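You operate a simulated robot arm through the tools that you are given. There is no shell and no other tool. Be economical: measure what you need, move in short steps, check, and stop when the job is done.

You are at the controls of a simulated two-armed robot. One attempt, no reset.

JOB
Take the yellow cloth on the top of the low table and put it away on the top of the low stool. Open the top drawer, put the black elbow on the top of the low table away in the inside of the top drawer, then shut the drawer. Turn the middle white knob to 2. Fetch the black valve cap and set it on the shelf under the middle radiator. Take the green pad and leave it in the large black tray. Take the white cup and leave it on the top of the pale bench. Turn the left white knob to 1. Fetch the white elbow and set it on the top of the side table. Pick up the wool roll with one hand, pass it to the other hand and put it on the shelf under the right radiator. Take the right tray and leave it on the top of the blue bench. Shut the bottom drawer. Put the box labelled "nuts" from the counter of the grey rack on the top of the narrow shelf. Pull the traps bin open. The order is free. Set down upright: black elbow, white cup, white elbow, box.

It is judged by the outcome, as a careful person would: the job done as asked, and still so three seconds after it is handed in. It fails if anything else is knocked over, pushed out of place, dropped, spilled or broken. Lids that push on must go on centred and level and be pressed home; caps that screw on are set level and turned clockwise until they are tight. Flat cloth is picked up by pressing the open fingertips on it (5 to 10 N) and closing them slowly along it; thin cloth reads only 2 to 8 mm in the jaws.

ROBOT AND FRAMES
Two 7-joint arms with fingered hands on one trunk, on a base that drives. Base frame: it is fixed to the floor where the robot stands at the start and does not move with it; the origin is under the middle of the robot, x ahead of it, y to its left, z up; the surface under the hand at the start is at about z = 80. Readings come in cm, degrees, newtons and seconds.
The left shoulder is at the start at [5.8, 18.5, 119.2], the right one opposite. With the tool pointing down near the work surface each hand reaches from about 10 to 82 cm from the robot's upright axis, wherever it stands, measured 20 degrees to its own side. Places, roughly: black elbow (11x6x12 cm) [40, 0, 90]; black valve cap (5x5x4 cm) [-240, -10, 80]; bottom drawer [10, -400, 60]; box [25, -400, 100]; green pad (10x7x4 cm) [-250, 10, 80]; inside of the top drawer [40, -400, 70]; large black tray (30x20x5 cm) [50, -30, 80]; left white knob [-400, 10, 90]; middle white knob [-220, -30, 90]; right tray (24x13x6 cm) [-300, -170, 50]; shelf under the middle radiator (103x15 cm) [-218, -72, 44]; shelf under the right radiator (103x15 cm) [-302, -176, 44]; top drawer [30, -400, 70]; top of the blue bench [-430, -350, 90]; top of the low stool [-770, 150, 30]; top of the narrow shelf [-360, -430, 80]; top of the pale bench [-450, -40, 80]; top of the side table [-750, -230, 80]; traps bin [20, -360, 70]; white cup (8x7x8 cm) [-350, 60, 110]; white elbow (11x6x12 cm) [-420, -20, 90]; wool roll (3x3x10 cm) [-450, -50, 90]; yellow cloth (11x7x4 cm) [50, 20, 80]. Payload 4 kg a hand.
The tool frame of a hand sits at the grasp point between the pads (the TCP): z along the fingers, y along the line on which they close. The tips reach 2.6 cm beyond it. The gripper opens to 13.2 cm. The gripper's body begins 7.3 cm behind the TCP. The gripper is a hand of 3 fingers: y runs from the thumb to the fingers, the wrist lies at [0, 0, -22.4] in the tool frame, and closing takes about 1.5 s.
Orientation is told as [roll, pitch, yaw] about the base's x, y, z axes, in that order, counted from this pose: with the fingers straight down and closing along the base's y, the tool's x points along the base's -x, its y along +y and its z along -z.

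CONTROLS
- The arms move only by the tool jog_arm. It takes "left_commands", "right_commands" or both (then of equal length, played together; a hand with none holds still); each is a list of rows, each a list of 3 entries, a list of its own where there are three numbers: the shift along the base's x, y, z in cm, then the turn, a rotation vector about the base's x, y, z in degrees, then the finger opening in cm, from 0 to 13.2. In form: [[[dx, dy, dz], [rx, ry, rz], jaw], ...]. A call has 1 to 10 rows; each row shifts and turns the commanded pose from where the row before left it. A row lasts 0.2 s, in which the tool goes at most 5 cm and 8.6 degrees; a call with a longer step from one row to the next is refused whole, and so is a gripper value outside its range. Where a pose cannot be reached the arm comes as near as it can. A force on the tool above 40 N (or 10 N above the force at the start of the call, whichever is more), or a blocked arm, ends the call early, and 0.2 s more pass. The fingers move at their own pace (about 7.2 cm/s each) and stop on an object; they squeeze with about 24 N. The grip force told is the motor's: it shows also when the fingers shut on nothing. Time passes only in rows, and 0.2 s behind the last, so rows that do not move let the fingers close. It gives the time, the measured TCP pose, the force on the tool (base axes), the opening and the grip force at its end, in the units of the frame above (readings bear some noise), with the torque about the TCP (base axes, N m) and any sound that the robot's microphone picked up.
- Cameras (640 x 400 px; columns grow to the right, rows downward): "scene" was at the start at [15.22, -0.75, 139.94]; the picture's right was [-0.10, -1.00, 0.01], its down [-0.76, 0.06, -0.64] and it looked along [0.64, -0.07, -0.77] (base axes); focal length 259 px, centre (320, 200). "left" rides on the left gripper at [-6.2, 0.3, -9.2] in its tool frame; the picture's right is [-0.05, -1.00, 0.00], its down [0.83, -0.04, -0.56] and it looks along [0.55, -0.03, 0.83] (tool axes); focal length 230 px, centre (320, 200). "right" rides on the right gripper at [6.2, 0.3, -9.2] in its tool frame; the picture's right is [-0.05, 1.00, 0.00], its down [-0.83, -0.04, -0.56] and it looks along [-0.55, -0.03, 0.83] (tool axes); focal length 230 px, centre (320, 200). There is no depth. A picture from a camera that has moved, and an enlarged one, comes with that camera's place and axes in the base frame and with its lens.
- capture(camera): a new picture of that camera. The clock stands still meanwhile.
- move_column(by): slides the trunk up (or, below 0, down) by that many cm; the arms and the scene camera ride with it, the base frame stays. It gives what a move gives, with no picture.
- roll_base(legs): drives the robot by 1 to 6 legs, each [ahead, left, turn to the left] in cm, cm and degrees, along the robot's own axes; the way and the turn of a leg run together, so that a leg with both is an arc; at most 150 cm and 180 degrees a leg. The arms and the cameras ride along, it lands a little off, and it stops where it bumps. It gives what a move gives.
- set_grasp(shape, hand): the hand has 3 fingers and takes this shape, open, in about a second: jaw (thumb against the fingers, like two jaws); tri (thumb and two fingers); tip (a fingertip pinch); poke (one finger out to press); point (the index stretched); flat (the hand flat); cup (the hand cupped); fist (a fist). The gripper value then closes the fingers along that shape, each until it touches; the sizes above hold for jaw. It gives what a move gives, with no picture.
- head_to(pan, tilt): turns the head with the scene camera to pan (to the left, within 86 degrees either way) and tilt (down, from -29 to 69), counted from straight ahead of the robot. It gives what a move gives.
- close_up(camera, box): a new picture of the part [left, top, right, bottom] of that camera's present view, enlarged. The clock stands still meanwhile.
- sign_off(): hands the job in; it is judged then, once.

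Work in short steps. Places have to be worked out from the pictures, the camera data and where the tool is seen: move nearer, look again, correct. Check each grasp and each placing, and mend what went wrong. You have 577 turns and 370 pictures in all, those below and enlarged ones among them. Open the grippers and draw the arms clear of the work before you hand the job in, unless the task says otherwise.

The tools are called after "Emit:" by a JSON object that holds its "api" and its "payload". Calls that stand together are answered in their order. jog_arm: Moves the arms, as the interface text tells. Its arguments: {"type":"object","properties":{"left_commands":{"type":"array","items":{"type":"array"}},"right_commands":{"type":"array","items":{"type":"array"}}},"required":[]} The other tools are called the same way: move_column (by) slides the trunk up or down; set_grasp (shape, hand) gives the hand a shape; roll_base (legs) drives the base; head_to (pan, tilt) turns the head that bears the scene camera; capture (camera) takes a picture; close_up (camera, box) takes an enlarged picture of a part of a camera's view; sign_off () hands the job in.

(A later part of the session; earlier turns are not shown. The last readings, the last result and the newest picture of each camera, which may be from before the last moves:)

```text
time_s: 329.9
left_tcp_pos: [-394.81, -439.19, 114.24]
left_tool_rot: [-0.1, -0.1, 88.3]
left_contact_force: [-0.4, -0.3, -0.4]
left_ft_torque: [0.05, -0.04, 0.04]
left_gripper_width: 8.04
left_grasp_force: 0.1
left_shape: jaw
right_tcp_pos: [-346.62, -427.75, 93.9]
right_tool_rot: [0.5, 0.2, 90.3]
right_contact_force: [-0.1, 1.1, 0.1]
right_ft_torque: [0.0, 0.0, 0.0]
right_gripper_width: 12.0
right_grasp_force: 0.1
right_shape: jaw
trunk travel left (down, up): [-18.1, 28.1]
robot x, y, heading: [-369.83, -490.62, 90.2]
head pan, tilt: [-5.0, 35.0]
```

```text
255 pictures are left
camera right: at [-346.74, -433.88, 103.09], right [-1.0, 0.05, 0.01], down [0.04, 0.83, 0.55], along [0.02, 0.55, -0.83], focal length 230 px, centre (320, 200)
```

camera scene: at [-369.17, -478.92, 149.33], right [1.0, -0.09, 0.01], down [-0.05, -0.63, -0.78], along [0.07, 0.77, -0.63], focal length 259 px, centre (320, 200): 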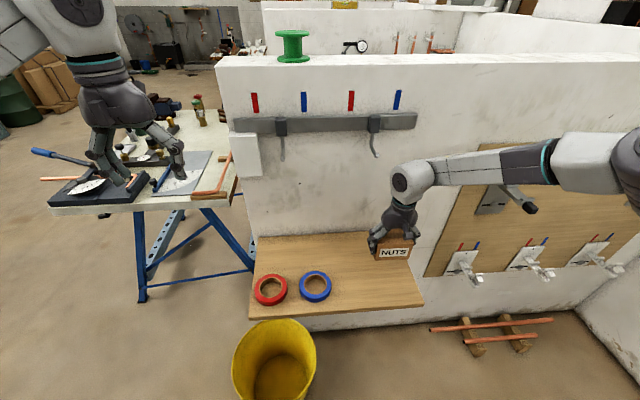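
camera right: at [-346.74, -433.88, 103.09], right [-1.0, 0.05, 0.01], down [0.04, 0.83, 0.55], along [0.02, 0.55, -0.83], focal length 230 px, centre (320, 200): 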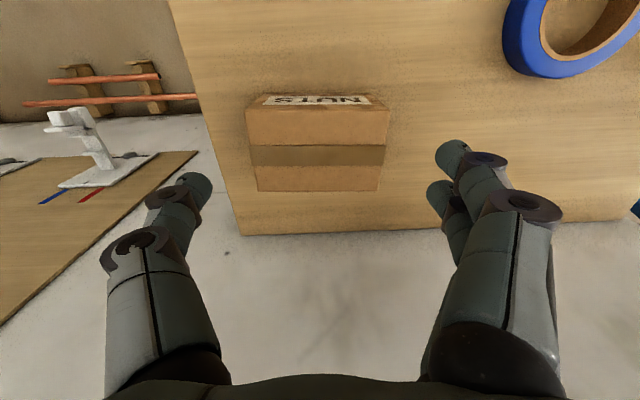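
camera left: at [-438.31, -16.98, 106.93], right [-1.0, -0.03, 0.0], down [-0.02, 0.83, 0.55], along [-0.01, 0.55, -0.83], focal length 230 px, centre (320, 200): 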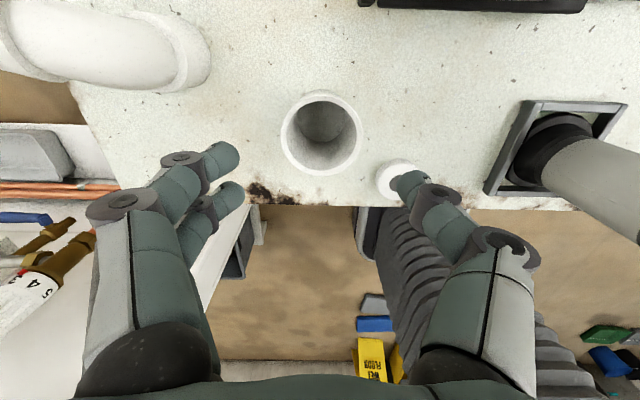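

The nuts box stands on the shelf. I raise the hand, back away, and head for the radiator bay (west, then north, then east).

Emit:
{"api": "jog_arm", "payload": {"right_commands": [[[0, 0, 4], [0, 0, 0], 8], [[0, 0, 4], [0, 0, 0], 8], [[0, 0, 4], [0, 0, 0], 8], [[0, -3, 4], [0, 0, 0], 8], [[0, -4, 3], [0, 0, 0], 8], [[0, -4, 0], [0, 0, 0], 8], [[0, -4, 0], [0, 0, 0], 8], [[0, -4, 0], [0, 0, 0], 8]]}}

Emit:
{"api": "roll_base", "payload": {"legs": [[-25, 0, 0], [0, 0, 90], [145, 0, 0]]}}

Emit:
{"api": "roll_base", "payload": {"legs": [[0, 0, -90], [150, 0, 0], [150, 0, 0], [100, 0, 0]]}}

Emit:
{"api": "head_to", "payload": {"pan": -55, "tilt": 20}}

Emit:
{"api": "capture", "payload": {"camera": "scene"}}

```text
time_s: 331.8
left_tcp_pos: [-394.92, -439.27, 114.29]
left_tool_rot: [0.0, -0.2, 88.3]
left_contact_force: [0.0, -0.6, 0.0]
left_ft_torque: [0.03, -0.01, 0.0]
left_gripper_width: 8.06
left_grasp_force: 0.0
left_shape: jaw
right_tcp_pos: [-346.7, -446.94, 112.65]
right_tool_rot: [0.6, 0.1, 90.4]
right_contact_force: [-0.4, 0.3, 0.0]
right_ft_torque: [0.01, 0.01, -0.03]
right_gripper_width: 8.07
right_grasp_force: 0.0
right_shape: jaw
trunk travel left (down, up): [-18.1, 28.1]
robot x, y, heading: [-370.06, -490.75, 90.0]
head pan, tilt: [-5.0, 35.0]
```

```text
time_s: 344.2
left_tcp_pos: [-566.28, -542.01, 114.27]
left_tool_rot: [0.0, -0.3, 179.2]
left_contact_force: [0.6, 0.3, 0.4]
left_ft_torque: [0.0, 0.0, -0.01]
left_gripper_width: 8.05
left_grasp_force: 0.1
left_shape: jaw
right_tcp_pos: [-559.32, -493.69, 112.58]
right_tool_rot: [0.6, 0.2, -178.8]
right_contact_force: [-0.3, 0.5, 0.7]
right_ft_torque: [0.04, -0.01, -0.05]
right_gripper_width: 8.04
right_grasp_force: 0.1
right_shape: jaw
trunk travel left (down, up): [-18.1, 28.1]
robot x, y, heading: [-514.73, -516.1, -179.2]
head pan, tilt: [-5.0, 35.0]
```

```text
time_s: 367.3
left_tcp_pos: [-541.32, -63.21, 114.24]
left_tool_rot: [-0.1, -0.2, 87.4]
left_contact_force: [-0.3, -0.1, -0.2]
left_ft_torque: [0.01, -0.03, 0.01]
left_gripper_width: 8.04
left_grasp_force: 0.0
left_shape: jaw
right_tcp_pos: [-493.33, -71.74, 112.6]
right_tool_rot: [0.5, 0.2, 89.4]
right_contact_force: [0.7, 0.1, -0.5]
right_ft_torque: [0.0, 0.02, 0.0]
right_gripper_width: 8.03
right_grasp_force: 0.0
right_shape: jaw
trunk travel left (down, up): [-18.1, 28.1]
robot x, y, heading: [-517.56, -115.6, 89.3]
head pan, tilt: [-5.0, 35.0]
```

```text
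time_s: 368.5
left_tcp_pos: [-541.4, -63.2, 114.19]
left_tool_rot: [-0.1, -0.2, 87.5]
left_contact_force: [0.1, -0.1, 0.0]
left_ft_torque: [0.0, -0.02, 0.02]
left_gripper_width: 8.02
left_grasp_force: 0.1
left_shape: jaw
right_tcp_pos: [-493.32, -71.71, 112.66]
right_tool_rot: [0.5, 0.2, 89.4]
right_contact_force: [0.0, 1.1, -0.3]
right_ft_torque: [-0.01, 0.0, -0.01]
right_gripper_width: 8.04
right_grasp_force: 0.1
right_shape: jaw
trunk travel left (down, up): [-18.1, 28.1]
robot x, y, heading: [-517.47, -115.04, 89.1]
head pan, tilt: [-55.0, 20.0]
```

```text
254 pictures are left
camera scene: at [-509.32, -99.21, 138.35], right [0.56, -0.81, 0.16], down [-0.29, -0.38, -0.88], along [0.78, 0.45, -0.44], focal length 259 px, centre (320, 200)
```

scene: 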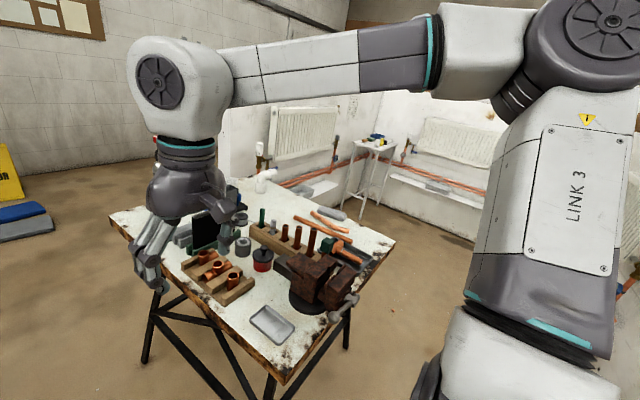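

I can see the whole bay. First the wool roll on the pale bench: I turn east and slide up beside the bench.

Emit:
{"api": "roll_base", "payload": {"legs": [[0, 0, -89], [0, 48, 0]]}}

Emit:
{"api": "head_to", "payload": {"pan": 0, "tilt": 40}}

Emit:
{"api": "capture", "payload": {"camera": "scene"}}

```text
time_s: 375.0
left_tcp_pos: [-468.87, -39.13, 114.25]
left_tool_rot: [0.0, -0.2, 0.7]
left_contact_force: [-0.7, 0.0, -0.1]
left_ft_torque: [-0.01, -0.02, 0.03]
left_gripper_width: 8.07
left_grasp_force: 0.2
left_shape: jaw
right_tcp_pos: [-474.46, -87.66, 112.67]
right_tool_rot: [0.4, 0.2, 2.6]
right_contact_force: [-0.4, -0.3, 0.3]
right_ft_torque: [0.03, -0.02, 0.01]
right_gripper_width: 8.04
right_grasp_force: 0.0
right_shape: jaw
trunk travel left (down, up): [-18.1, 28.1]
robot x, y, heading: [-519.15, -66.33, 2.4]
head pan, tilt: [-55.0, 20.0]
```

```text
time_s: 376.3
left_tcp_pos: [-468.76, -39.22, 114.25]
left_tool_rot: [-0.1, -0.2, 0.6]
left_contact_force: [-0.6, 0.7, 0.0]
left_ft_torque: [-0.02, -0.01, 0.01]
left_gripper_width: 8.03
left_grasp_force: 0.1
left_shape: jaw
right_tcp_pos: [-474.4, -87.57, 112.56]
right_tool_rot: [0.4, 0.2, 2.6]
right_contact_force: [1.1, -0.2, -0.1]
right_ft_torque: [0.0, -0.01, -0.02]
right_gripper_width: 8.04
right_grasp_force: 0.0
right_shape: jaw
trunk travel left (down, up): [-18.1, 28.1]
robot x, y, heading: [-519.29, -66.3, 2.2]
head pan, tilt: [0.0, 40.0]
```

```text
253 pictures are left
camera scene: at [-500.87, -65.38, 134.64], right [0.04, -1.0, 0.0], down [-0.78, -0.03, -0.62], along [0.62, 0.02, -0.78], focal length 259 px, centre (320, 200)
```

scene: 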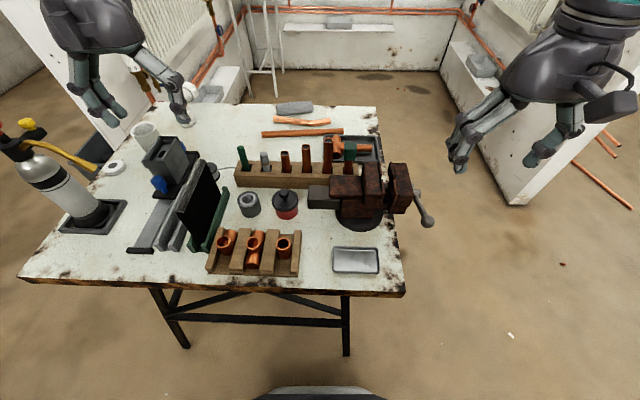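

Emit:
{"api": "close_up", "payload": {"camera": "scene", "box": [200, 95, 410, 225]}}

```text
3.05 times, centred on (305, 160) of scene
camera zoom: at [-500.87, -65.38, 134.64], right [0.04, -1.0, 0.0], down [-0.78, -0.03, -0.62], along [0.62, 0.02, -0.78], focal length 790 px, centre (366, 322)
```

zoom: 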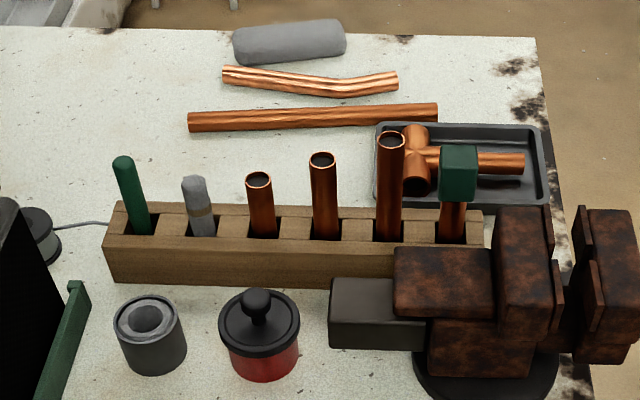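

The wool roll is the grey banded cylinder in the second slot of the wooden rack, at about (-448.5,-48.5), top z≈88. I move closer and turn the left hand 90° so that it closes along x.

Emit:
{"api": "roll_base", "payload": {"legs": [[6, 0, -2.2]]}}

Emit:
{"api": "jog_arm", "payload": {"left_commands": [[[1, -1, 0], [0, 0, -8.5], 8], [[1, -1, 0], [0, 0, -8.5], 7], [[1, -1, 0], [0, 0, -8.5], 7], [[1, -1, 0], [0, 0, -8.5], 7], [[1, -1, 0], [0, 0, -8.5], 7], [[1, -1, 0], [0, 0, -8.5], 7], [[1, -1, 0], [0, 0, -8.5], 7], [[1, -1, 0], [0, 0, -8.5], 7], [[2, 0, 0], [0, 0, -8.5], 7], [[2, 0, 0], [0, 0, -8.5], 7]]}}

Emit:
{"api": "capture", "payload": {"camera": "left"}}

Emit:
{"api": "capture", "payload": {"camera": "scene"}}

```text
time_s: 377.2
left_tcp_pos: [-461.84, -41.04, 114.37]
left_tool_rot: [0.1, -0.2, -1.6]
left_contact_force: [0.0, 0.4, -0.6]
left_ft_torque: [0.02, 0.03, -0.03]
left_gripper_width: 8.02
left_grasp_force: 0.1
left_shape: jaw
right_tcp_pos: [-469.32, -89.16, 112.64]
right_tool_rot: [0.5, 0.2, 0.4]
right_contact_force: [-0.5, -0.6, -0.3]
right_ft_torque: [0.02, 0.04, -0.01]
right_gripper_width: 8.02
right_grasp_force: 0.0
right_shape: jaw
trunk travel left (down, up): [-18.1, 28.1]
robot x, y, heading: [-513.48, -65.77, 0.2]
head pan, tilt: [0.0, 40.0]
```

```text
time_s: 379.4
left_tcp_pos: [-449.61, -49.11, 114.07]
left_tool_rot: [-0.1, -0.1, -86.8]
left_contact_force: [-0.7, 0.0, 0.3]
left_ft_torque: [0.01, 0.0, 0.0]
left_gripper_width: 7.06
left_grasp_force: 0.0
left_shape: jaw
right_tcp_pos: [-469.18, -89.25, 112.36]
right_tool_rot: [0.6, 0.3, 0.4]
right_contact_force: [-0.1, 0.1, -0.2]
right_ft_torque: [-0.03, -0.02, -0.04]
right_gripper_width: 8.06
right_grasp_force: 0.1
right_shape: jaw
trunk travel left (down, up): [-18.1, 28.1]
robot x, y, heading: [-513.42, -65.86, -0.3]
head pan, tilt: [0.0, 40.0]
```

```text
251 pictures are left
camera left: at [-448.97, -55.29, 123.44], right [-0.99, -0.11, 0.0], down [-0.09, 0.83, 0.55], along [-0.06, 0.55, -0.83], focal length 230 px, centre (320, 200)
```

left: 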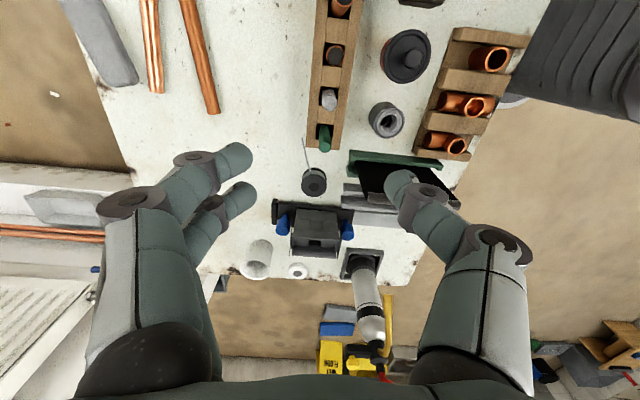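

```text
250 pictures are left
camera scene: at [-494.79, -66.0, 134.63], right [0.0, -1.0, 0.0], down [-0.78, 0.0, -0.62], along [0.62, 0.0, -0.78], focal length 259 px, centre (320, 200)
```

scene: 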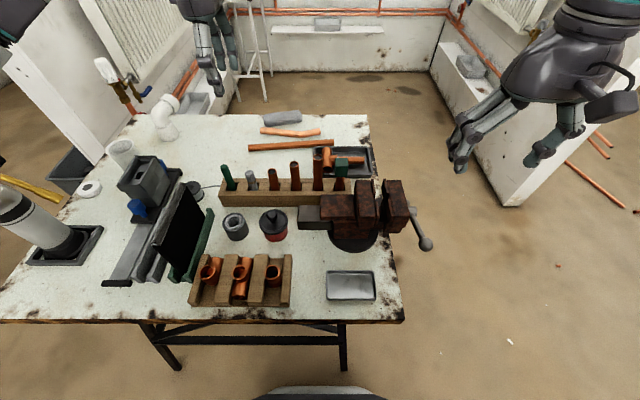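

Emit:
{"api": "jog_arm", "payload": {"left_commands": [[[-1.4, -0.4, -3], [0, 0, -2], 6], [[0, 0, -4], [0, 0, 0], 6], [[0, 0, -4], [0, 0, 0], 6], [[0, 0, -4], [0, 0, 0], 6], [[0, 0, -3], [0, 0, 0], 6], [[0, 0, 0], [0, 0, 0], 6]]}}

Emit:
{"api": "capture", "payload": {"camera": "left"}}

Emit:
{"api": "close_up", "payload": {"camera": "scene", "box": [180, 110, 380, 240]}}

```text
time_s: 380.9
left_tcp_pos: [-451.24, -49.42, 96.44]
left_tool_rot: [0.0, -0.2, -88.6]
left_contact_force: [0.3, 0.2, -0.6]
left_ft_torque: [0.0, -0.01, -0.01]
left_gripper_width: 6.08
left_grasp_force: 0.1
left_shape: jaw
right_tcp_pos: [-469.18, -89.3, 112.58]
right_tool_rot: [0.6, 0.2, 0.5]
right_contact_force: [-0.5, 0.4, -0.8]
right_ft_torque: [-0.01, -0.01, 0.01]
right_gripper_width: 8.04
right_grasp_force: 0.1
right_shape: jaw
trunk travel left (down, up): [-18.1, 28.1]
robot x, y, heading: [-512.99, -66.18, 0.2]
head pan, tilt: [0.0, 40.0]
```

```text
249 pictures are left
camera left: at [-450.75, -55.62, 105.8], right [-1.0, -0.08, 0.0], down [-0.06, 0.83, 0.55], along [-0.04, 0.55, -0.83], focal length 230 px, centre (320, 200)
```

left: 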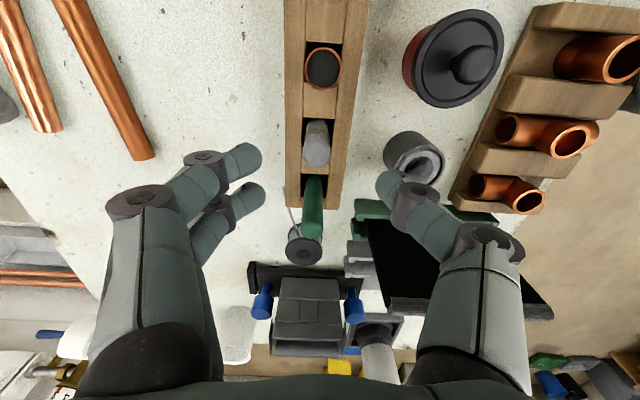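

```text
3.08 times, centred on (280, 175) of scene
camera zoom: at [-494.87, -66.0, 134.65], right [0.0, -1.0, 0.0], down [-0.78, 0.0, -0.62], along [0.62, 0.0, -0.78], focal length 797 px, centre (443, 277)
```

zoom: 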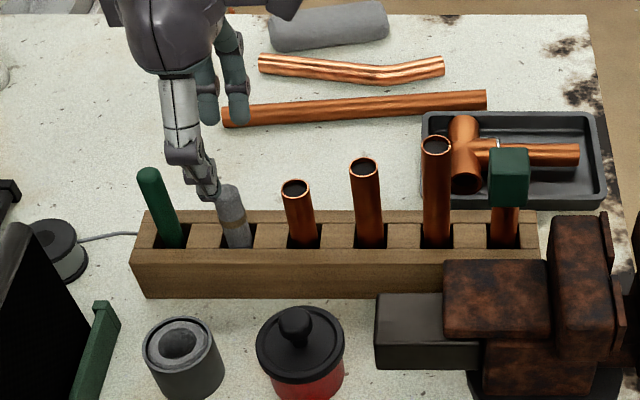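

Emit:
{"api": "jog_arm", "payload": {"left_commands": [[[0, 0.5, -3], [0, 0, 0], 6], [[0, 0, -3], [0, 0, 0], 6], [[0, 0, -2.5], [0, 0, 0], 6], [[0, 0, 0], [0, 0, 0], 6]]}}

Emit:
{"api": "capture", "payload": {"camera": "left"}}

Emit:
{"api": "close_up", "payload": {"camera": "scene", "box": [180, 110, 380, 240]}}

```text
time_s: 381.9
left_tcp_pos: [-451.04, -48.64, 87.99]
left_tool_rot: [0.0, -0.2, -88.7]
left_contact_force: [-0.2, -1.0, -0.3]
left_ft_torque: [-0.04, -0.01, 0.02]
left_gripper_width: 6.08
left_grasp_force: 0.1
left_shape: jaw
right_tcp_pos: [-469.42, -89.31, 112.63]
right_tool_rot: [0.5, 0.2, 0.4]
right_contact_force: [0.6, 0.1, 0.8]
right_ft_torque: [0.02, 0.0, 0.01]
right_gripper_width: 8.0
right_grasp_force: 0.1
right_shape: jaw
trunk travel left (down, up): [-18.1, 28.1]
robot x, y, heading: [-513.29, -65.67, 0.0]
head pan, tilt: [0.0, 40.0]
```

```text
247 pictures are left
camera left: at [-450.64, -55.01, 97.29], right [-1.0, -0.08, 0.0], down [-0.06, 0.83, 0.55], along [-0.04, 0.55, -0.83], focal length 230 px, centre (320, 200)
```

left: 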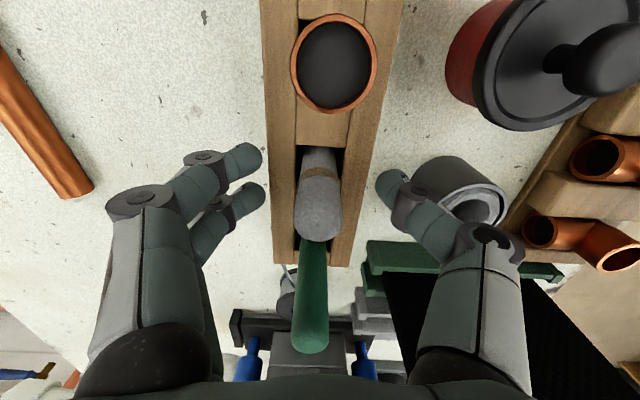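

```text
3.08 times, centred on (280, 175) of scene
camera zoom: at [-494.86, -65.99, 134.65], right [0.0, -1.0, 0.0], down [-0.78, 0.0, -0.62], along [0.62, 0.0, -0.78], focal length 797 px, centre (443, 277)
```

zoom: 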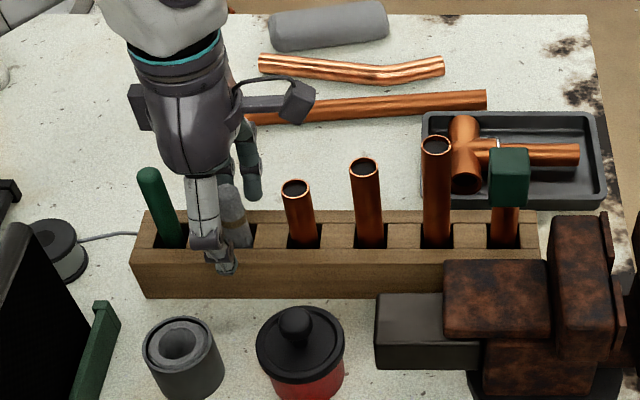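

Emit:
{"api": "jog_arm", "payload": {"left_commands": [[[0, 0, 0], [0, 0, 0], 4], [[0, 0, 0], [0, 0, 0], 2.5], [[0, 0, 0], [0, 0, 0], 1.5], [[0, 0, 0], [0, 0, 0], 1], [[0, 0, 0], [0, 0, 0], 1], [[0, 0, 0], [0, 0, 0], 1]]}}

Emit:
{"api": "jog_arm", "payload": {"left_commands": [[[0, 0, 2], [0, 0, 0], 1], [[0, 0, 3], [0, 0, 0], 1], [[0, 0, 3], [0, 0, 0], 1], [[0, 0, 3], [0, 0, 0], 1], [[0, 0, 4], [0, 0, 0], 1], [[0, 0, 4], [0, 0, 0], 1], [[0, 0, 4], [0, 0, 0], 1]]}}

Emit:
{"api": "capture", "payload": {"camera": "left"}}

Emit:
{"api": "capture", "payload": {"camera": "scene"}}

```text
time_s: 383.2
left_tcp_pos: [-451.06, -48.86, 87.85]
left_tool_rot: [-0.1, -0.1, -88.7]
left_contact_force: [0.6, 0.4, -0.1]
left_ft_torque: [0.02, -0.01, 0.01]
left_gripper_width: 1.03
left_grasp_force: 24.0
left_shape: jaw
right_tcp_pos: [-469.26, -89.23, 112.62]
right_tool_rot: [0.5, 0.1, 0.3]
right_contact_force: [-0.5, 0.6, 0.0]
right_ft_torque: [-0.01, -0.01, -0.01]
right_gripper_width: 8.05
right_grasp_force: 0.0
right_shape: jaw
trunk travel left (down, up): [-18.1, 28.1]
robot x, y, heading: [-513.35, -66.06, 0.1]
head pan, tilt: [0.0, 40.0]
```

```text
time_s: 384.9
left_tcp_pos: [-451.06, -48.77, 110.73]
left_tool_rot: [0.1, -0.1, -88.6]
left_contact_force: [0.3, 0.1, -0.7]
left_ft_torque: [0.0, 0.01, 0.0]
left_gripper_width: 1.01
left_grasp_force: 24.4
left_shape: jaw
right_tcp_pos: [-469.38, -89.07, 112.5]
right_tool_rot: [0.7, 0.3, 0.4]
right_contact_force: [0.0, 0.3, 0.3]
right_ft_torque: [-0.02, 0.03, 0.03]
right_gripper_width: 8.04
right_grasp_force: 0.0
right_shape: jaw
trunk travel left (down, up): [-18.1, 28.1]
robot x, y, heading: [-513.33, -66.19, 0.3]
head pan, tilt: [0.0, 40.0]
```

```text
245 pictures are left
camera left: at [-450.79, -55.05, 120.02], right [-1.0, -0.08, 0.0], down [-0.06, 0.83, 0.55], along [-0.04, 0.55, -0.83], focal length 230 px, centre (320, 200)
```

left: 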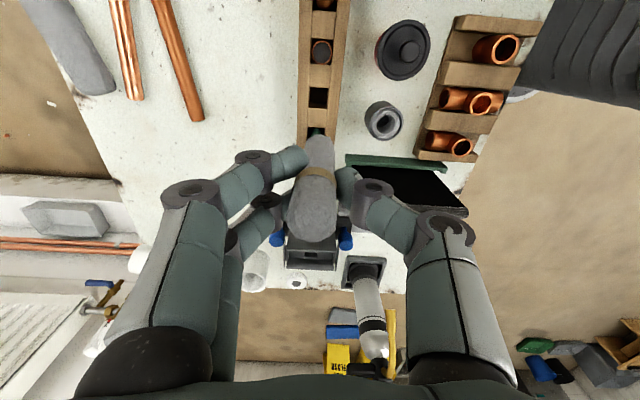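

```text
244 pictures are left
camera scene: at [-494.92, -66.02, 134.66], right [0.0, -1.0, 0.0], down [-0.78, 0.0, -0.62], along [0.62, 0.0, -0.78], focal length 259 px, centre (320, 200)
```

scene: 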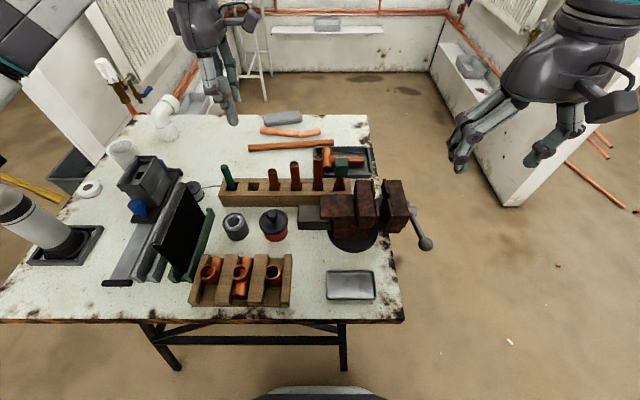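

The wool roll is out of the rack. I back off into free space for the hand-over and close the left grip fully.

Emit:
{"api": "roll_base", "payload": {"legs": [[-45, 0, 0]]}}

Emit:
{"api": "jog_arm", "payload": {"left_commands": [[[0, -2, 0], [0, 0, 0], 0], [[0, -2, 0.5], [0, 0, 0], 0], [[0, -2, 0.5], [0, 0, 0], 0], [[0, -1.5, 1], [0, 0, 0], 0], [[0, 0, 1], [0, 0, 0], 0], [[0, 0, 1], [0, 0, 0], 0], [[0, 0, 1], [0, 0, 0], 0], [[0, 0, 1], [0, 0, 0], 0], [[0, 0, 1], [0, 0, 0], 0], [[0, 0, 1], [0, 0, 0], 0]], "right_commands": [[[0, -2, 0], [0, -8.5, 0], 8], [[0, -2, 0], [0, -8.5, 0], 8], [[0, -2, 0], [0, -8.5, 0], 8], [[0, -1, 0], [0, -8.5, 0], 8], [[1, 0, 0], [0, -8.5, 0], 8], [[1, 0, 0], [0, -8.5, 0], 8], [[1, 0, 0], [0, -8.5, 0], 8], [[1, 0, 0], [0, -8.5, 0], 8], [[1, 0, 0], [0, -8.5, 0], 8], [[1, 0, 0], [0, -8.5, 0], 8]]}}

Emit:
{"api": "capture", "payload": {"camera": "scene"}}

```text
time_s: 387.6
left_tcp_pos: [-496.75, -48.85, 110.6]
left_tool_rot: [-0.1, -0.2, -88.6]
left_contact_force: [-0.3, 0.2, -0.1]
left_ft_torque: [0.02, 0.0, -0.03]
left_gripper_width: 1.02
left_grasp_force: 23.9
left_shape: jaw
right_tcp_pos: [-514.73, -89.24, 112.54]
right_tool_rot: [0.6, 0.3, 0.5]
right_contact_force: [-0.2, 0.2, -0.1]
right_ft_torque: [-0.03, 0.02, -0.05]
right_gripper_width: 8.04
right_grasp_force: 0.1
right_shape: jaw
trunk travel left (down, up): [-18.1, 28.1]
robot x, y, heading: [-558.93, -66.13, 0.4]
head pan, tilt: [0.0, 40.0]
```

```text
time_s: 390.0
left_tcp_pos: [-496.87, -56.24, 118.79]
left_tool_rot: [0.1, -0.2, -88.5]
left_contact_force: [-0.7, -0.2, -0.2]
left_ft_torque: [-0.05, 0.01, 0.04]
left_gripper_width: 1.0
left_grasp_force: 24.6
left_shape: jaw
right_tcp_pos: [-505.77, -97.7, 112.0]
right_tool_rot: [0.6, -74.5, -1.4]
right_contact_force: [-0.1, 0.5, 0.9]
right_ft_torque: [0.01, -0.01, 0.01]
right_gripper_width: 8.03
right_grasp_force: 0.1
right_shape: jaw
right hand out of reach, approached as far as the arm can: row 8, 9, 10
trunk travel left (down, up): [-18.1, 28.1]
robot x, y, heading: [-559.14, -66.23, 0.3]
head pan, tilt: [0.0, 40.0]
stopped in row 10 (right hand): the arm was blocked; the commanded pose is now the measured one
```

```text
243 pictures are left
camera scene: at [-540.57, -66.01, 134.68], right [0.0, -1.0, 0.0], down [-0.78, 0.0, -0.62], along [0.62, 0.0, -0.78], focal length 259 px, centre (320, 200)
```

scene: 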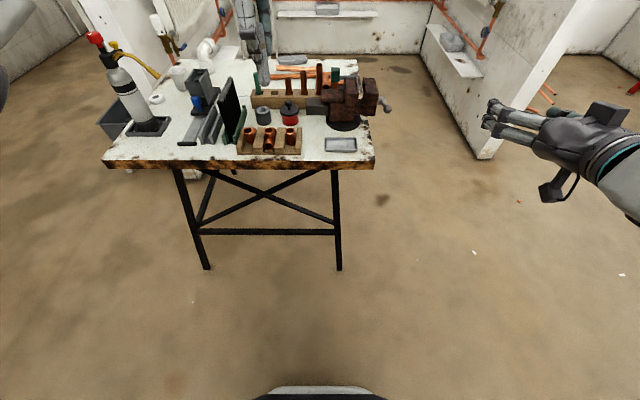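

The right hand now points forward. I yaw it left so its fingers point toward the left hand.

Emit:
{"api": "jog_arm", "payload": {"right_commands": [[[0, 0, 0], [0, 0, 8.5], 8], [[0, 0, 0], [0, 0, 8.5], 8], [[0, 0, 0], [0, 0, 8.5], 8], [[0, 0, 0], [0, 0, 8.5], 8], [[0, 1, 0], [0, 0, 8.5], 8], [[0, 1, 0], [0, 0, 8.5], 8], [[0, 1, 0], [0, 0, 8.5], 8], [[0, 0, 0], [0, 0, 0], 8]]}}

Emit:
{"api": "capture", "payload": {"camera": "scene"}}

Emit:
{"api": "capture", "payload": {"camera": "right"}}

```text
time_s: 391.8
left_tcp_pos: [-496.89, -56.21, 118.6]
left_tool_rot: [-0.1, -0.2, -88.5]
left_contact_force: [0.4, 0.8, -0.5]
left_ft_torque: [-0.02, -0.02, 0.01]
left_gripper_width: 1.03
left_grasp_force: 23.8
left_shape: jaw
right_tcp_pos: [-505.69, -94.6, 111.96]
right_tool_rot: [0.5, -74.6, 58.2]
right_contact_force: [-0.6, -1.1, 0.4]
right_ft_torque: [0.03, -0.01, -0.01]
right_gripper_width: 8.01
right_grasp_force: 0.0
right_shape: jaw
trunk travel left (down, up): [-18.1, 28.1]
robot x, y, heading: [-559.09, -66.51, 0.4]
head pan, tilt: [0.0, 40.0]
```

```text
242 pictures are left
camera scene: at [-540.5, -66.05, 134.66], right [0.0, -1.0, 0.0], down [-0.78, 0.0, -0.62], along [0.62, 0.0, -0.78], focal length 259 px, centre (320, 200)
```

scene: 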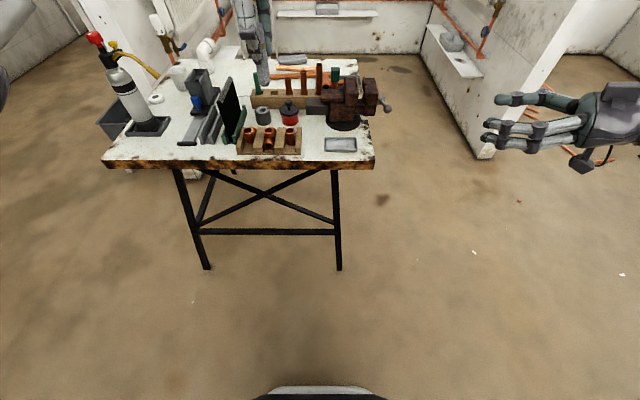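

```text
241 pictures are left
camera right: at [-511.36, -103.62, 108.37], right [-0.85, 0.53, 0.05], down [-0.12, -0.29, 0.95], along [0.52, 0.8, 0.31], focal length 230 px, centre (320, 200)
```

right: 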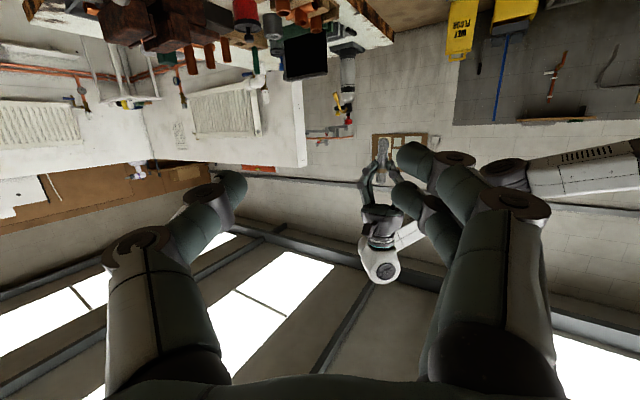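

I see the roll held by the left hand. I bring the right hand to a pre-grasp point beside its lower end.

Emit:
{"api": "jog_arm", "payload": {"right_commands": [[[0, 4, 0.3], [0, 0, 0], 8], [[0, 4, 0.3], [0, 0, 0], 8], [[0, 4, 0.3], [0, 0, 0], 8], [[1, 4, 0.3], [0, 0, 0], 8], [[1, 4, 0.3], [0, 0, 0], 8], [[1, 4, 0.3], [0, 0, 0], 8], [[1, 4, 0.3], [0, 0, 0], 8], [[0, 1, 0], [0, 0, 0], 8], [[0, 0, 0], [0, 0, 0], 8]]}}

Emit:
{"api": "capture", "payload": {"camera": "right"}}

Emit:
{"api": "capture", "payload": {"camera": "scene"}}

```text
time_s: 393.8
left_tcp_pos: [-496.83, -56.26, 118.78]
left_tool_rot: [0.0, -0.1, -88.5]
left_contact_force: [-0.3, -0.6, -0.4]
left_ft_torque: [0.01, -0.01, 0.01]
left_gripper_width: 1.0
left_grasp_force: 23.3
left_shape: jaw
right_tcp_pos: [-501.77, -65.79, 113.89]
right_tool_rot: [0.7, -74.4, 57.8]
right_contact_force: [-0.3, 0.6, 0.3]
right_ft_torque: [0.0, -0.01, 0.0]
right_gripper_width: 8.04
right_grasp_force: 0.0
right_shape: jaw
trunk travel left (down, up): [-18.1, 28.1]
robot x, y, heading: [-558.18, -66.66, 0.2]
head pan, tilt: [0.0, 40.0]
```

```text
240 pictures are left
camera right: at [-507.47, -74.65, 110.4], right [-0.84, 0.53, 0.05], down [-0.12, -0.29, 0.95], along [0.52, 0.79, 0.31], focal length 230 px, centre (320, 200)
```

right: 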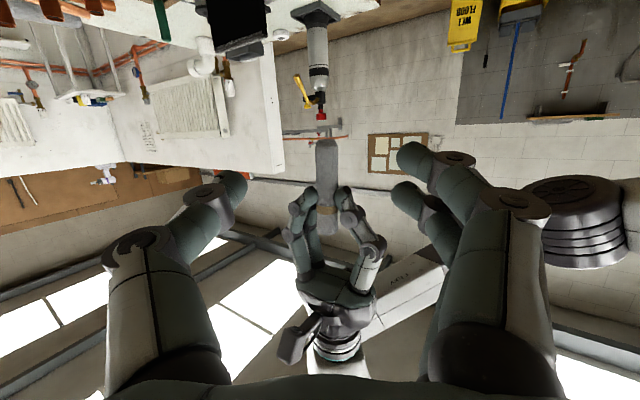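

```text
239 pictures are left
camera scene: at [-540.41, -66.06, 134.64], right [0.0, -1.0, 0.0], down [-0.78, 0.0, -0.62], along [0.62, 0.0, -0.78], focal length 259 px, centre (320, 200)
```

scene: 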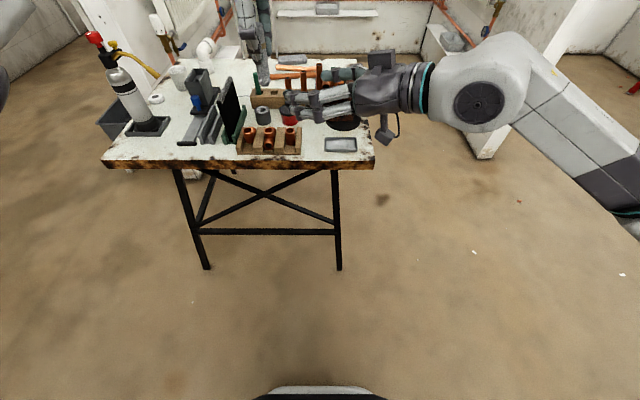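

The roll's free lower end spans z≈111.7–116. I advance the right hand along its fingers to it.

Emit:
{"api": "jog_arm", "payload": {"right_commands": [[[1, 1.9, -0.3], [0, 0, 0], 8], [[1, 1.9, -0.3], [0, 0, 0], 8], [[1, 1.9, -0.3], [0, 0, 0], 8], [[1, 1.9, -0.3], [0, 0, 0], 8], [[1, 1.9, -0.3], [0, 0, 0], 8], [[0, 0, 0], [0, 0, 0], 8]]}}

Emit:
{"api": "capture", "payload": {"camera": "right"}}

Emit:
{"api": "capture", "payload": {"camera": "left"}}

```text
time_s: 395.2
left_tcp_pos: [-496.68, -56.33, 118.59]
left_tool_rot: [0.0, -0.2, -88.5]
left_contact_force: [-0.4, 0.3, 0.2]
left_ft_torque: [0.01, 0.01, 0.02]
left_gripper_width: 0.99
left_grasp_force: 24.4
left_shape: jaw
right_tcp_pos: [-496.62, -56.26, 112.36]
right_tool_rot: [0.5, -74.5, 58.1]
right_contact_force: [0.5, -1.0, -0.4]
right_ft_torque: [-0.01, -0.03, 0.03]
right_gripper_width: 8.04
right_grasp_force: 0.0
right_shape: jaw
trunk travel left (down, up): [-18.1, 28.1]
robot x, y, heading: [-558.81, -66.16, -0.0]
head pan, tilt: [0.0, 40.0]
```

```text
238 pictures are left
camera right: at [-502.44, -65.18, 108.86], right [-0.84, 0.53, 0.05], down [-0.12, -0.29, 0.95], along [0.52, 0.79, 0.31], focal length 230 px, centre (320, 200)
```

right: 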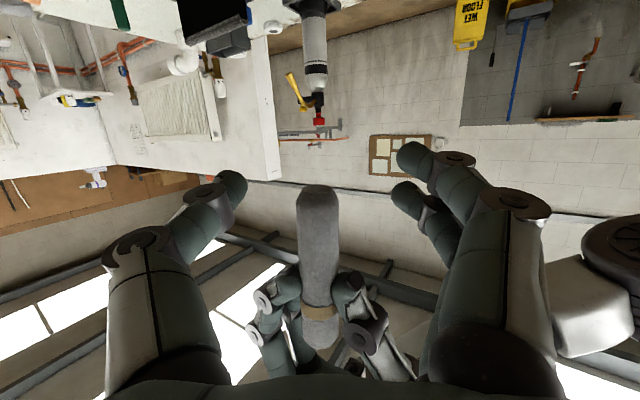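

```text
237 pictures are left
camera left: at [-496.29, -62.51, 128.0], right [-1.0, -0.08, 0.0], down [-0.06, 0.83, 0.55], along [-0.04, 0.55, -0.83], focal length 230 px, centre (320, 200)
```

left: 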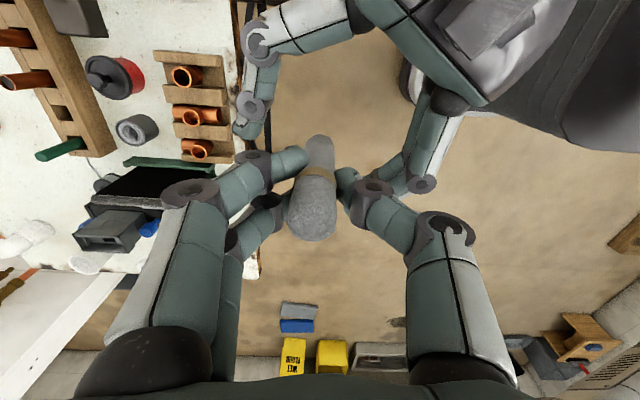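

Emit:
{"api": "jog_arm", "payload": {"right_commands": [[[0, 0, 0.6], [0, 0, 0], 8], [[0, 0, 0], [0, 0, 0], 5], [[0, 0, 0], [0, 0, 0], 3], [[0, 0, 0], [0, 0, 0], 1.5], [[0, 0, 0], [0, 0, 0], 0.5], [[0, 0, 0], [0, 0, 0], 0], [[0, 0, 0], [0, 0, 0], 0]]}}

Emit:
{"api": "capture", "payload": {"camera": "right"}}

Emit:
{"api": "capture", "payload": {"camera": "left"}}

```text
time_s: 396.8
left_tcp_pos: [-496.86, -56.13, 118.69]
left_tool_rot: [-0.1, -0.2, -88.5]
left_contact_force: [-1.7, -0.7, 0.5]
left_ft_torque: [-0.06, 0.13, 0.0]
left_gripper_width: 1.02
left_grasp_force: 24.5
left_shape: jaw
right_tcp_pos: [-496.72, -56.13, 113.01]
right_tool_rot: [0.7, -74.5, 57.9]
right_contact_force: [3.1, 0.7, -0.6]
right_ft_torque: [0.02, 0.05, -0.01]
right_gripper_width: 0.01
right_grasp_force: 24.4
right_shape: jaw
trunk travel left (down, up): [-18.1, 28.1]
robot x, y, heading: [-558.89, -65.91, 0.4]
head pan, tilt: [0.0, 40.0]
```

```text
236 pictures are left
camera right: at [-502.4, -65.15, 109.44], right [-0.84, 0.53, 0.05], down [-0.12, -0.29, 0.95], along [0.52, 0.8, 0.31], focal length 230 px, centre (320, 200)
```

right: 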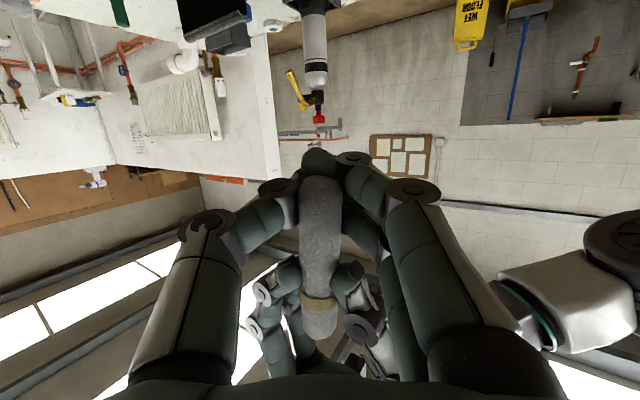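

```text
235 pictures are left
camera left: at [-496.28, -62.47, 128.01], right [-1.0, -0.08, 0.0], down [-0.06, 0.83, 0.55], along [-0.04, 0.55, -0.83], focal length 230 px, centre (320, 200)
```

left: 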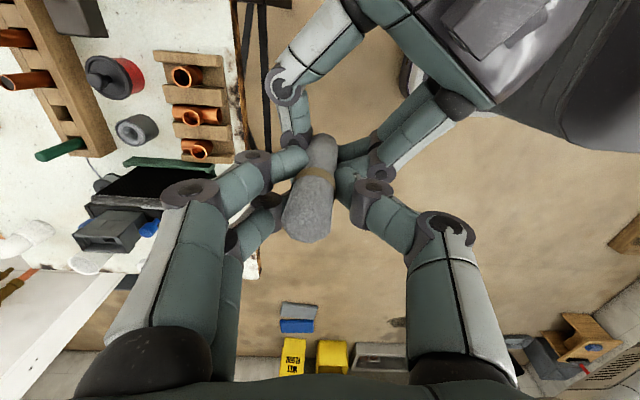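

The right fingers have wrapped around the roll's lower end. I test the hold with a slight downward tug while the left still grips.

Emit:
{"api": "jog_arm", "payload": {"right_commands": [[[0, 0, -0.5], [0, 0, 0], 0], [[0, 0, 0], [0, 0, 0], 0]]}}

Emit:
{"api": "close_up", "payload": {"camera": "right", "box": [220, 130, 420, 300]}}

```text
time_s: 397.4
left_tcp_pos: [-496.8, -56.21, 118.64]
left_tool_rot: [-0.1, -0.3, -88.5]
left_contact_force: [-2.4, -1.2, -3.2]
left_ft_torque: [-0.03, 0.19, -0.02]
left_gripper_width: 1.02
left_grasp_force: 24.2
left_shape: jaw
right_tcp_pos: [-496.74, -56.22, 112.48]
right_tool_rot: [0.7, -74.6, 58.0]
right_contact_force: [1.5, 0.9, 1.0]
right_ft_torque: [-0.03, -0.04, -0.05]
right_gripper_width: 0.0
right_grasp_force: 24.2
right_shape: jaw
trunk travel left (down, up): [-18.1, 28.1]
robot x, y, heading: [-559.06, -66.0, 0.2]
head pan, tilt: [0.0, 40.0]
```

```text
2.35 times, centred on (320, 215) of right
camera zoom: at [-502.46, -65.12, 109.04], right [-0.85, 0.53, 0.05], down [-0.12, -0.29, 0.95], along [0.52, 0.8, 0.31], focal length 541 px, centre (320, 165)
```

zoom: 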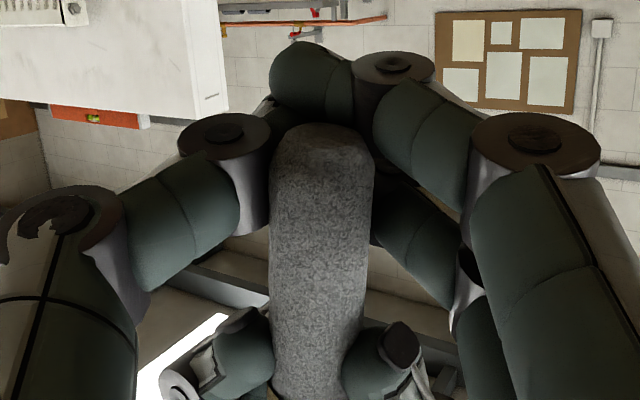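

The pinch is too near the roll's end. I open, raise the right hand 1.6 cm, and close again.

Emit:
{"api": "jog_arm", "payload": {"right_commands": [[[0, 0, 0], [0, 0, 0], 4], [[0, 0, 0], [0, 0, 0], 6], [[0, 0, 0], [0, 0, 0], 6], [[0, 0, 0.8], [0, 0, 0], 6], [[0, 0, 0.8], [0, 0, 0], 6], [[0, 0, 0], [0, 0, 0], 3], [[0, 0, 0], [0, 0, 0], 1.5], [[0, 0, 0], [0, 0, 0], 0], [[0, 0, 0], [0, 0, 0], 0]]}}

Emit:
{"api": "close_up", "payload": {"camera": "right", "box": [220, 130, 420, 300]}}

```text
time_s: 399.4
left_tcp_pos: [-496.65, -56.29, 118.68]
left_tool_rot: [-0.1, -0.2, -88.4]
left_contact_force: [-4.0, -0.1, 0.4]
left_ft_torque: [-0.1, 0.19, -0.03]
left_gripper_width: 1.03
left_grasp_force: 24.7
left_shape: jaw
right_tcp_pos: [-496.6, -56.16, 114.05]
right_tool_rot: [0.7, -74.5, 57.9]
right_contact_force: [4.1, 0.2, -0.6]
right_ft_torque: [0.06, 0.06, 0.01]
right_gripper_width: 0.0
right_grasp_force: 24.7
right_shape: jaw
trunk travel left (down, up): [-18.1, 28.1]
robot x, y, heading: [-559.08, -65.92, 0.4]
head pan, tilt: [0.0, 40.0]
```

```text
2.35 times, centred on (320, 215) of right
camera zoom: at [-502.43, -65.16, 110.52], right [-0.84, 0.53, 0.05], down [-0.12, -0.29, 0.95], along [0.52, 0.79, 0.31], focal length 541 px, centre (320, 165)
```

zoom: 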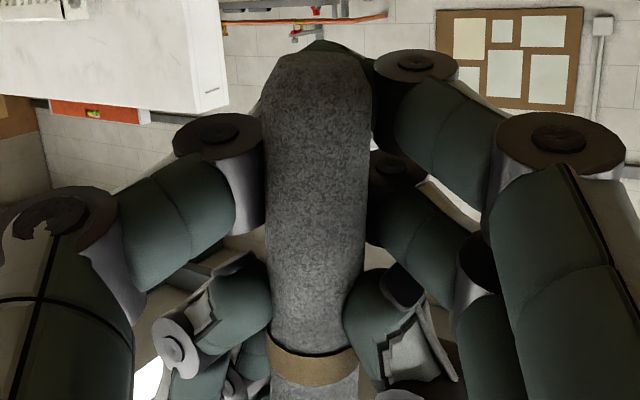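

Emit:
{"api": "jog_arm", "payload": {"right_commands": [[[0, 0, -0.5], [0, 0, 0], 0], [[0, 0, 0], [0, 0, 0], 0]]}}

```text
time_s: 400.0
left_tcp_pos: [-496.79, -56.28, 118.55]
left_tool_rot: [-0.1, -0.1, -88.5]
left_contact_force: [-5.6, -1.2, -7.1]
left_ft_torque: [-0.13, 0.3, 0.03]
left_gripper_width: 0.98
left_grasp_force: 24.0
left_shape: jaw
right_tcp_pos: [-496.79, -56.35, 113.65]
right_tool_rot: [0.4, -74.6, 58.2]
right_contact_force: [5.9, 1.6, 6.4]
right_ft_torque: [0.05, 0.05, 0.0]
right_gripper_width: 0.0
right_grasp_force: 23.8
right_shape: jaw
trunk travel left (down, up): [-18.1, 28.1]
robot x, y, heading: [-558.76, -66.18, 0.4]
head pan, tilt: [0.0, 40.0]
```

The grip transmits 6–7 N, plenty for a light roll. I open the left hand and raise it clear.

Emit:
{"api": "jog_arm", "payload": {"left_commands": [[[0, 0, 0], [0, 0, 0], 2], [[0, 0, 0], [0, 0, 0], 4], [[0, 0, 0], [0, 0, 0], 6], [[0, 0, 0], [0, 0, 0], 6], [[0, 0, 2], [0, 0, 0], 6], [[0, 0, 3], [0, 0, 0], 6], [[0, 0, 3], [0, 0, 0], 6]], "right_commands": [[[0, 0, 0], [0, 0, 0], 0], [[0, 0, 0], [0, 0, 0], 0], [[0, 0, 0], [0, 0, 0], 0], [[0, 0, 0], [0, 0, 0], 0], [[0, 0, 0], [0, 0, 0], 0], [[0, 0, 0], [0, 0, 0], 0], [[0, 0, 0], [0, 0, 0], 0]]}}

Emit:
{"api": "capture", "payload": {"camera": "left"}}

Emit:
{"api": "close_up", "payload": {"camera": "right", "box": [220, 130, 420, 300]}}

```text
time_s: 401.6
left_tcp_pos: [-496.87, -56.21, 127.22]
left_tool_rot: [0.1, -0.2, -88.6]
left_contact_force: [0.1, -0.4, -0.3]
left_ft_torque: [0.02, -0.03, 0.01]
left_gripper_width: 5.96
left_grasp_force: 0.1
left_shape: jaw
right_tcp_pos: [-496.89, -56.34, 113.57]
right_tool_rot: [0.6, -74.6, 58.1]
right_contact_force: [-0.3, 0.0, 0.2]
right_ft_torque: [-0.02, 0.02, 0.04]
right_gripper_width: 0.01
right_grasp_force: 24.2
right_shape: jaw
trunk travel left (down, up): [-18.1, 28.1]
robot x, y, heading: [-558.89, -66.22, 0.4]
head pan, tilt: [0.0, 40.0]
```

```text
232 pictures are left
camera left: at [-496.4, -62.4, 136.37], right [-1.0, -0.08, 0.0], down [-0.06, 0.83, 0.55], along [-0.04, 0.55, -0.83], focal length 230 px, centre (320, 200)
```

left: 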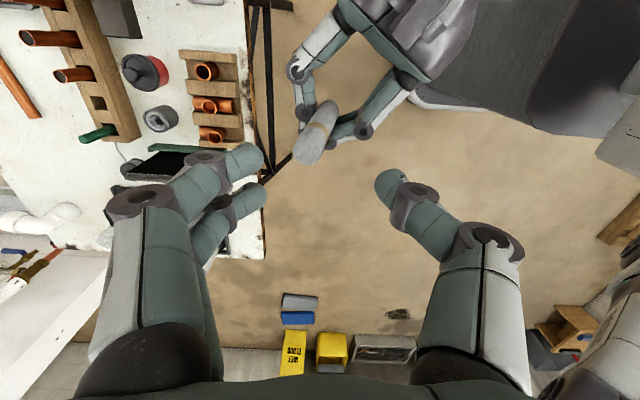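

```text
2.35 times, centred on (320, 215) of right
camera zoom: at [-502.61, -65.27, 110.1], right [-0.85, 0.53, 0.05], down [-0.12, -0.29, 0.95], along [0.52, 0.79, 0.31], focal length 541 px, centre (320, 165)
```

zoom: 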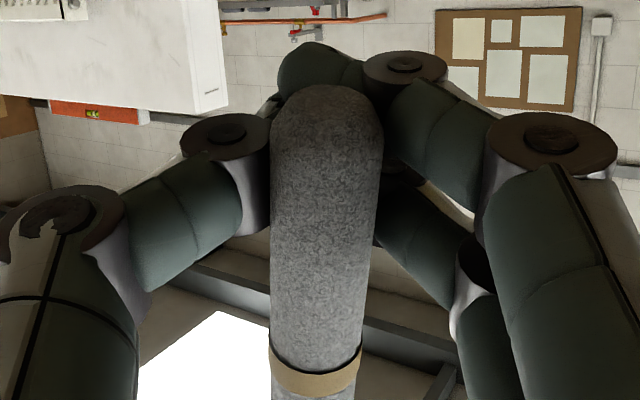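

The hand-over worked: the right hand holds the roll. To set it down standing I want a grip higher above its bottom end, so I use the left hand to steady the top while the right re-grips 1.8 cm higher.

Emit:
{"api": "jog_arm", "payload": {"left_commands": [[[0, 0, -2], [0, 0, 0], 6], [[0, 0, -2], [0, 0, 0], 6], [[0, 0, -1.9], [0, 0, 0], 6], [[0, 0, 0], [0, 0, 0], 3], [[0, 0, 0], [0, 0, 0], 1.5], [[0, 0, 0], [0, 0, 0], 0], [[0, 0, 0], [0, 0, 0], 0], [[0, 0, 0], [0, 0, 0], 0]]}}

Emit:
{"api": "capture", "payload": {"camera": "left"}}

Emit:
{"api": "capture", "payload": {"camera": "right"}}

```text
time_s: 403.4
left_tcp_pos: [-496.61, -56.2, 120.74]
left_tool_rot: [-0.2, -0.2, -88.5]
left_contact_force: [-0.1, -0.3, 0.0]
left_ft_torque: [0.0, 0.03, -0.01]
left_gripper_width: 1.06
left_grasp_force: 23.9
left_shape: jaw
right_tcp_pos: [-496.84, -56.27, 113.48]
right_tool_rot: [0.7, -74.5, 58.0]
right_contact_force: [1.0, 0.6, 0.3]
right_ft_torque: [0.02, 0.0, -0.01]
right_gripper_width: 0.0
right_grasp_force: 24.0
right_shape: jaw
trunk travel left (down, up): [-18.1, 28.1]
robot x, y, heading: [-558.82, -66.24, 0.4]
head pan, tilt: [0.0, 40.0]
```

```text
230 pictures are left
camera left: at [-496.13, -62.5, 130.14], right [-1.0, -0.08, 0.0], down [-0.06, 0.83, 0.55], along [-0.04, 0.55, -0.83], focal length 230 px, centre (320, 200)
```

left: 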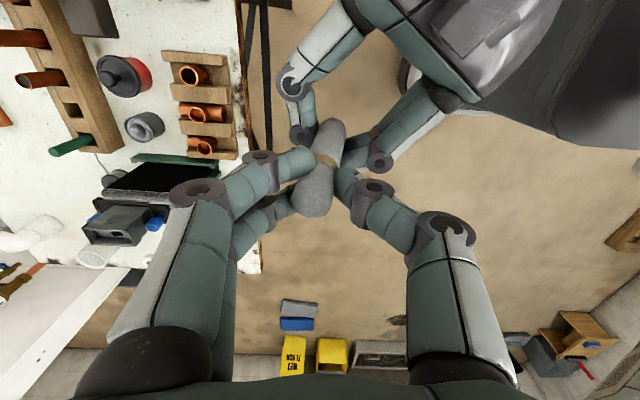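

```text
229 pictures are left
camera right: at [-502.51, -65.19, 110.03], right [-0.85, 0.53, 0.05], down [-0.12, -0.29, 0.95], along [0.52, 0.8, 0.31], focal length 230 px, centre (320, 200)
```

right: 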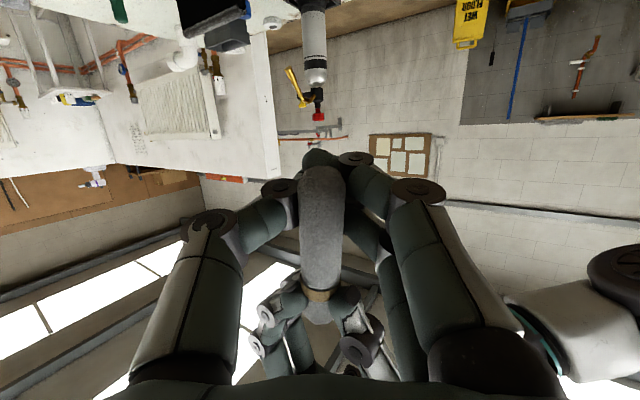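

Emit:
{"api": "jog_arm", "payload": {"right_commands": [[[0, 0, 0], [0, 0, 0], 4], [[0, 0, 0], [0, 0, 0], 6], [[0, 0, 0], [0, 0, 0], 6], [[0, 0, 0.9], [0, 0, 0], 6], [[0, 0, 0.8], [0, 0, 0], 6], [[0, 0, 0], [0, 0, 0], 3], [[0, 0, 0], [0, 0, 0], 1.5], [[0, 0, 0], [0, 0, 0], 0], [[0, 0, 0], [0, 0, 0], 0], [[0, 0, 0], [0, 0, 0], 0]]}}

Emit:
{"api": "close_up", "payload": {"camera": "right", "box": [220, 130, 420, 300]}}

```text
time_s: 405.6
left_tcp_pos: [-496.63, -56.32, 120.76]
left_tool_rot: [-0.2, -0.2, -88.5]
left_contact_force: [-3.1, 0.2, -0.9]
left_ft_torque: [-0.05, 0.14, 0.0]
left_gripper_width: 1.06
left_grasp_force: 23.9
left_shape: jaw
right_tcp_pos: [-496.74, -56.34, 115.26]
right_tool_rot: [0.7, -74.5, 58.0]
right_contact_force: [3.1, 0.2, 0.1]
right_ft_torque: [0.05, 0.04, 0.0]
right_gripper_width: 0.0
right_grasp_force: 23.8
right_shape: jaw
trunk travel left (down, up): [-18.1, 28.1]
robot x, y, heading: [-559.05, -66.23, 0.1]
head pan, tilt: [0.0, 40.0]
```

```text
2.35 times, centred on (320, 215) of right
camera zoom: at [-502.5, -65.24, 111.8], right [-0.84, 0.53, 0.05], down [-0.12, -0.29, 0.95], along [0.52, 0.79, 0.31], focal length 541 px, centre (320, 165)
```

zoom: 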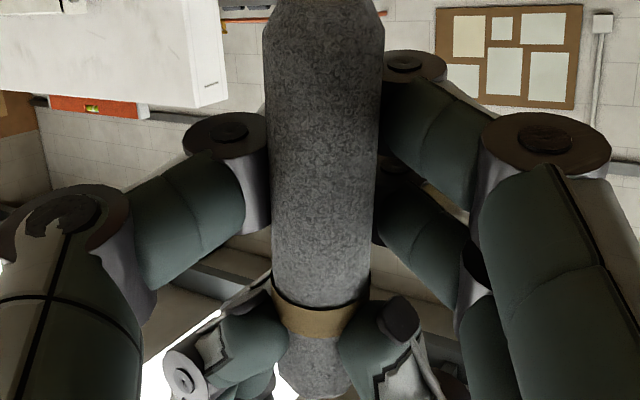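

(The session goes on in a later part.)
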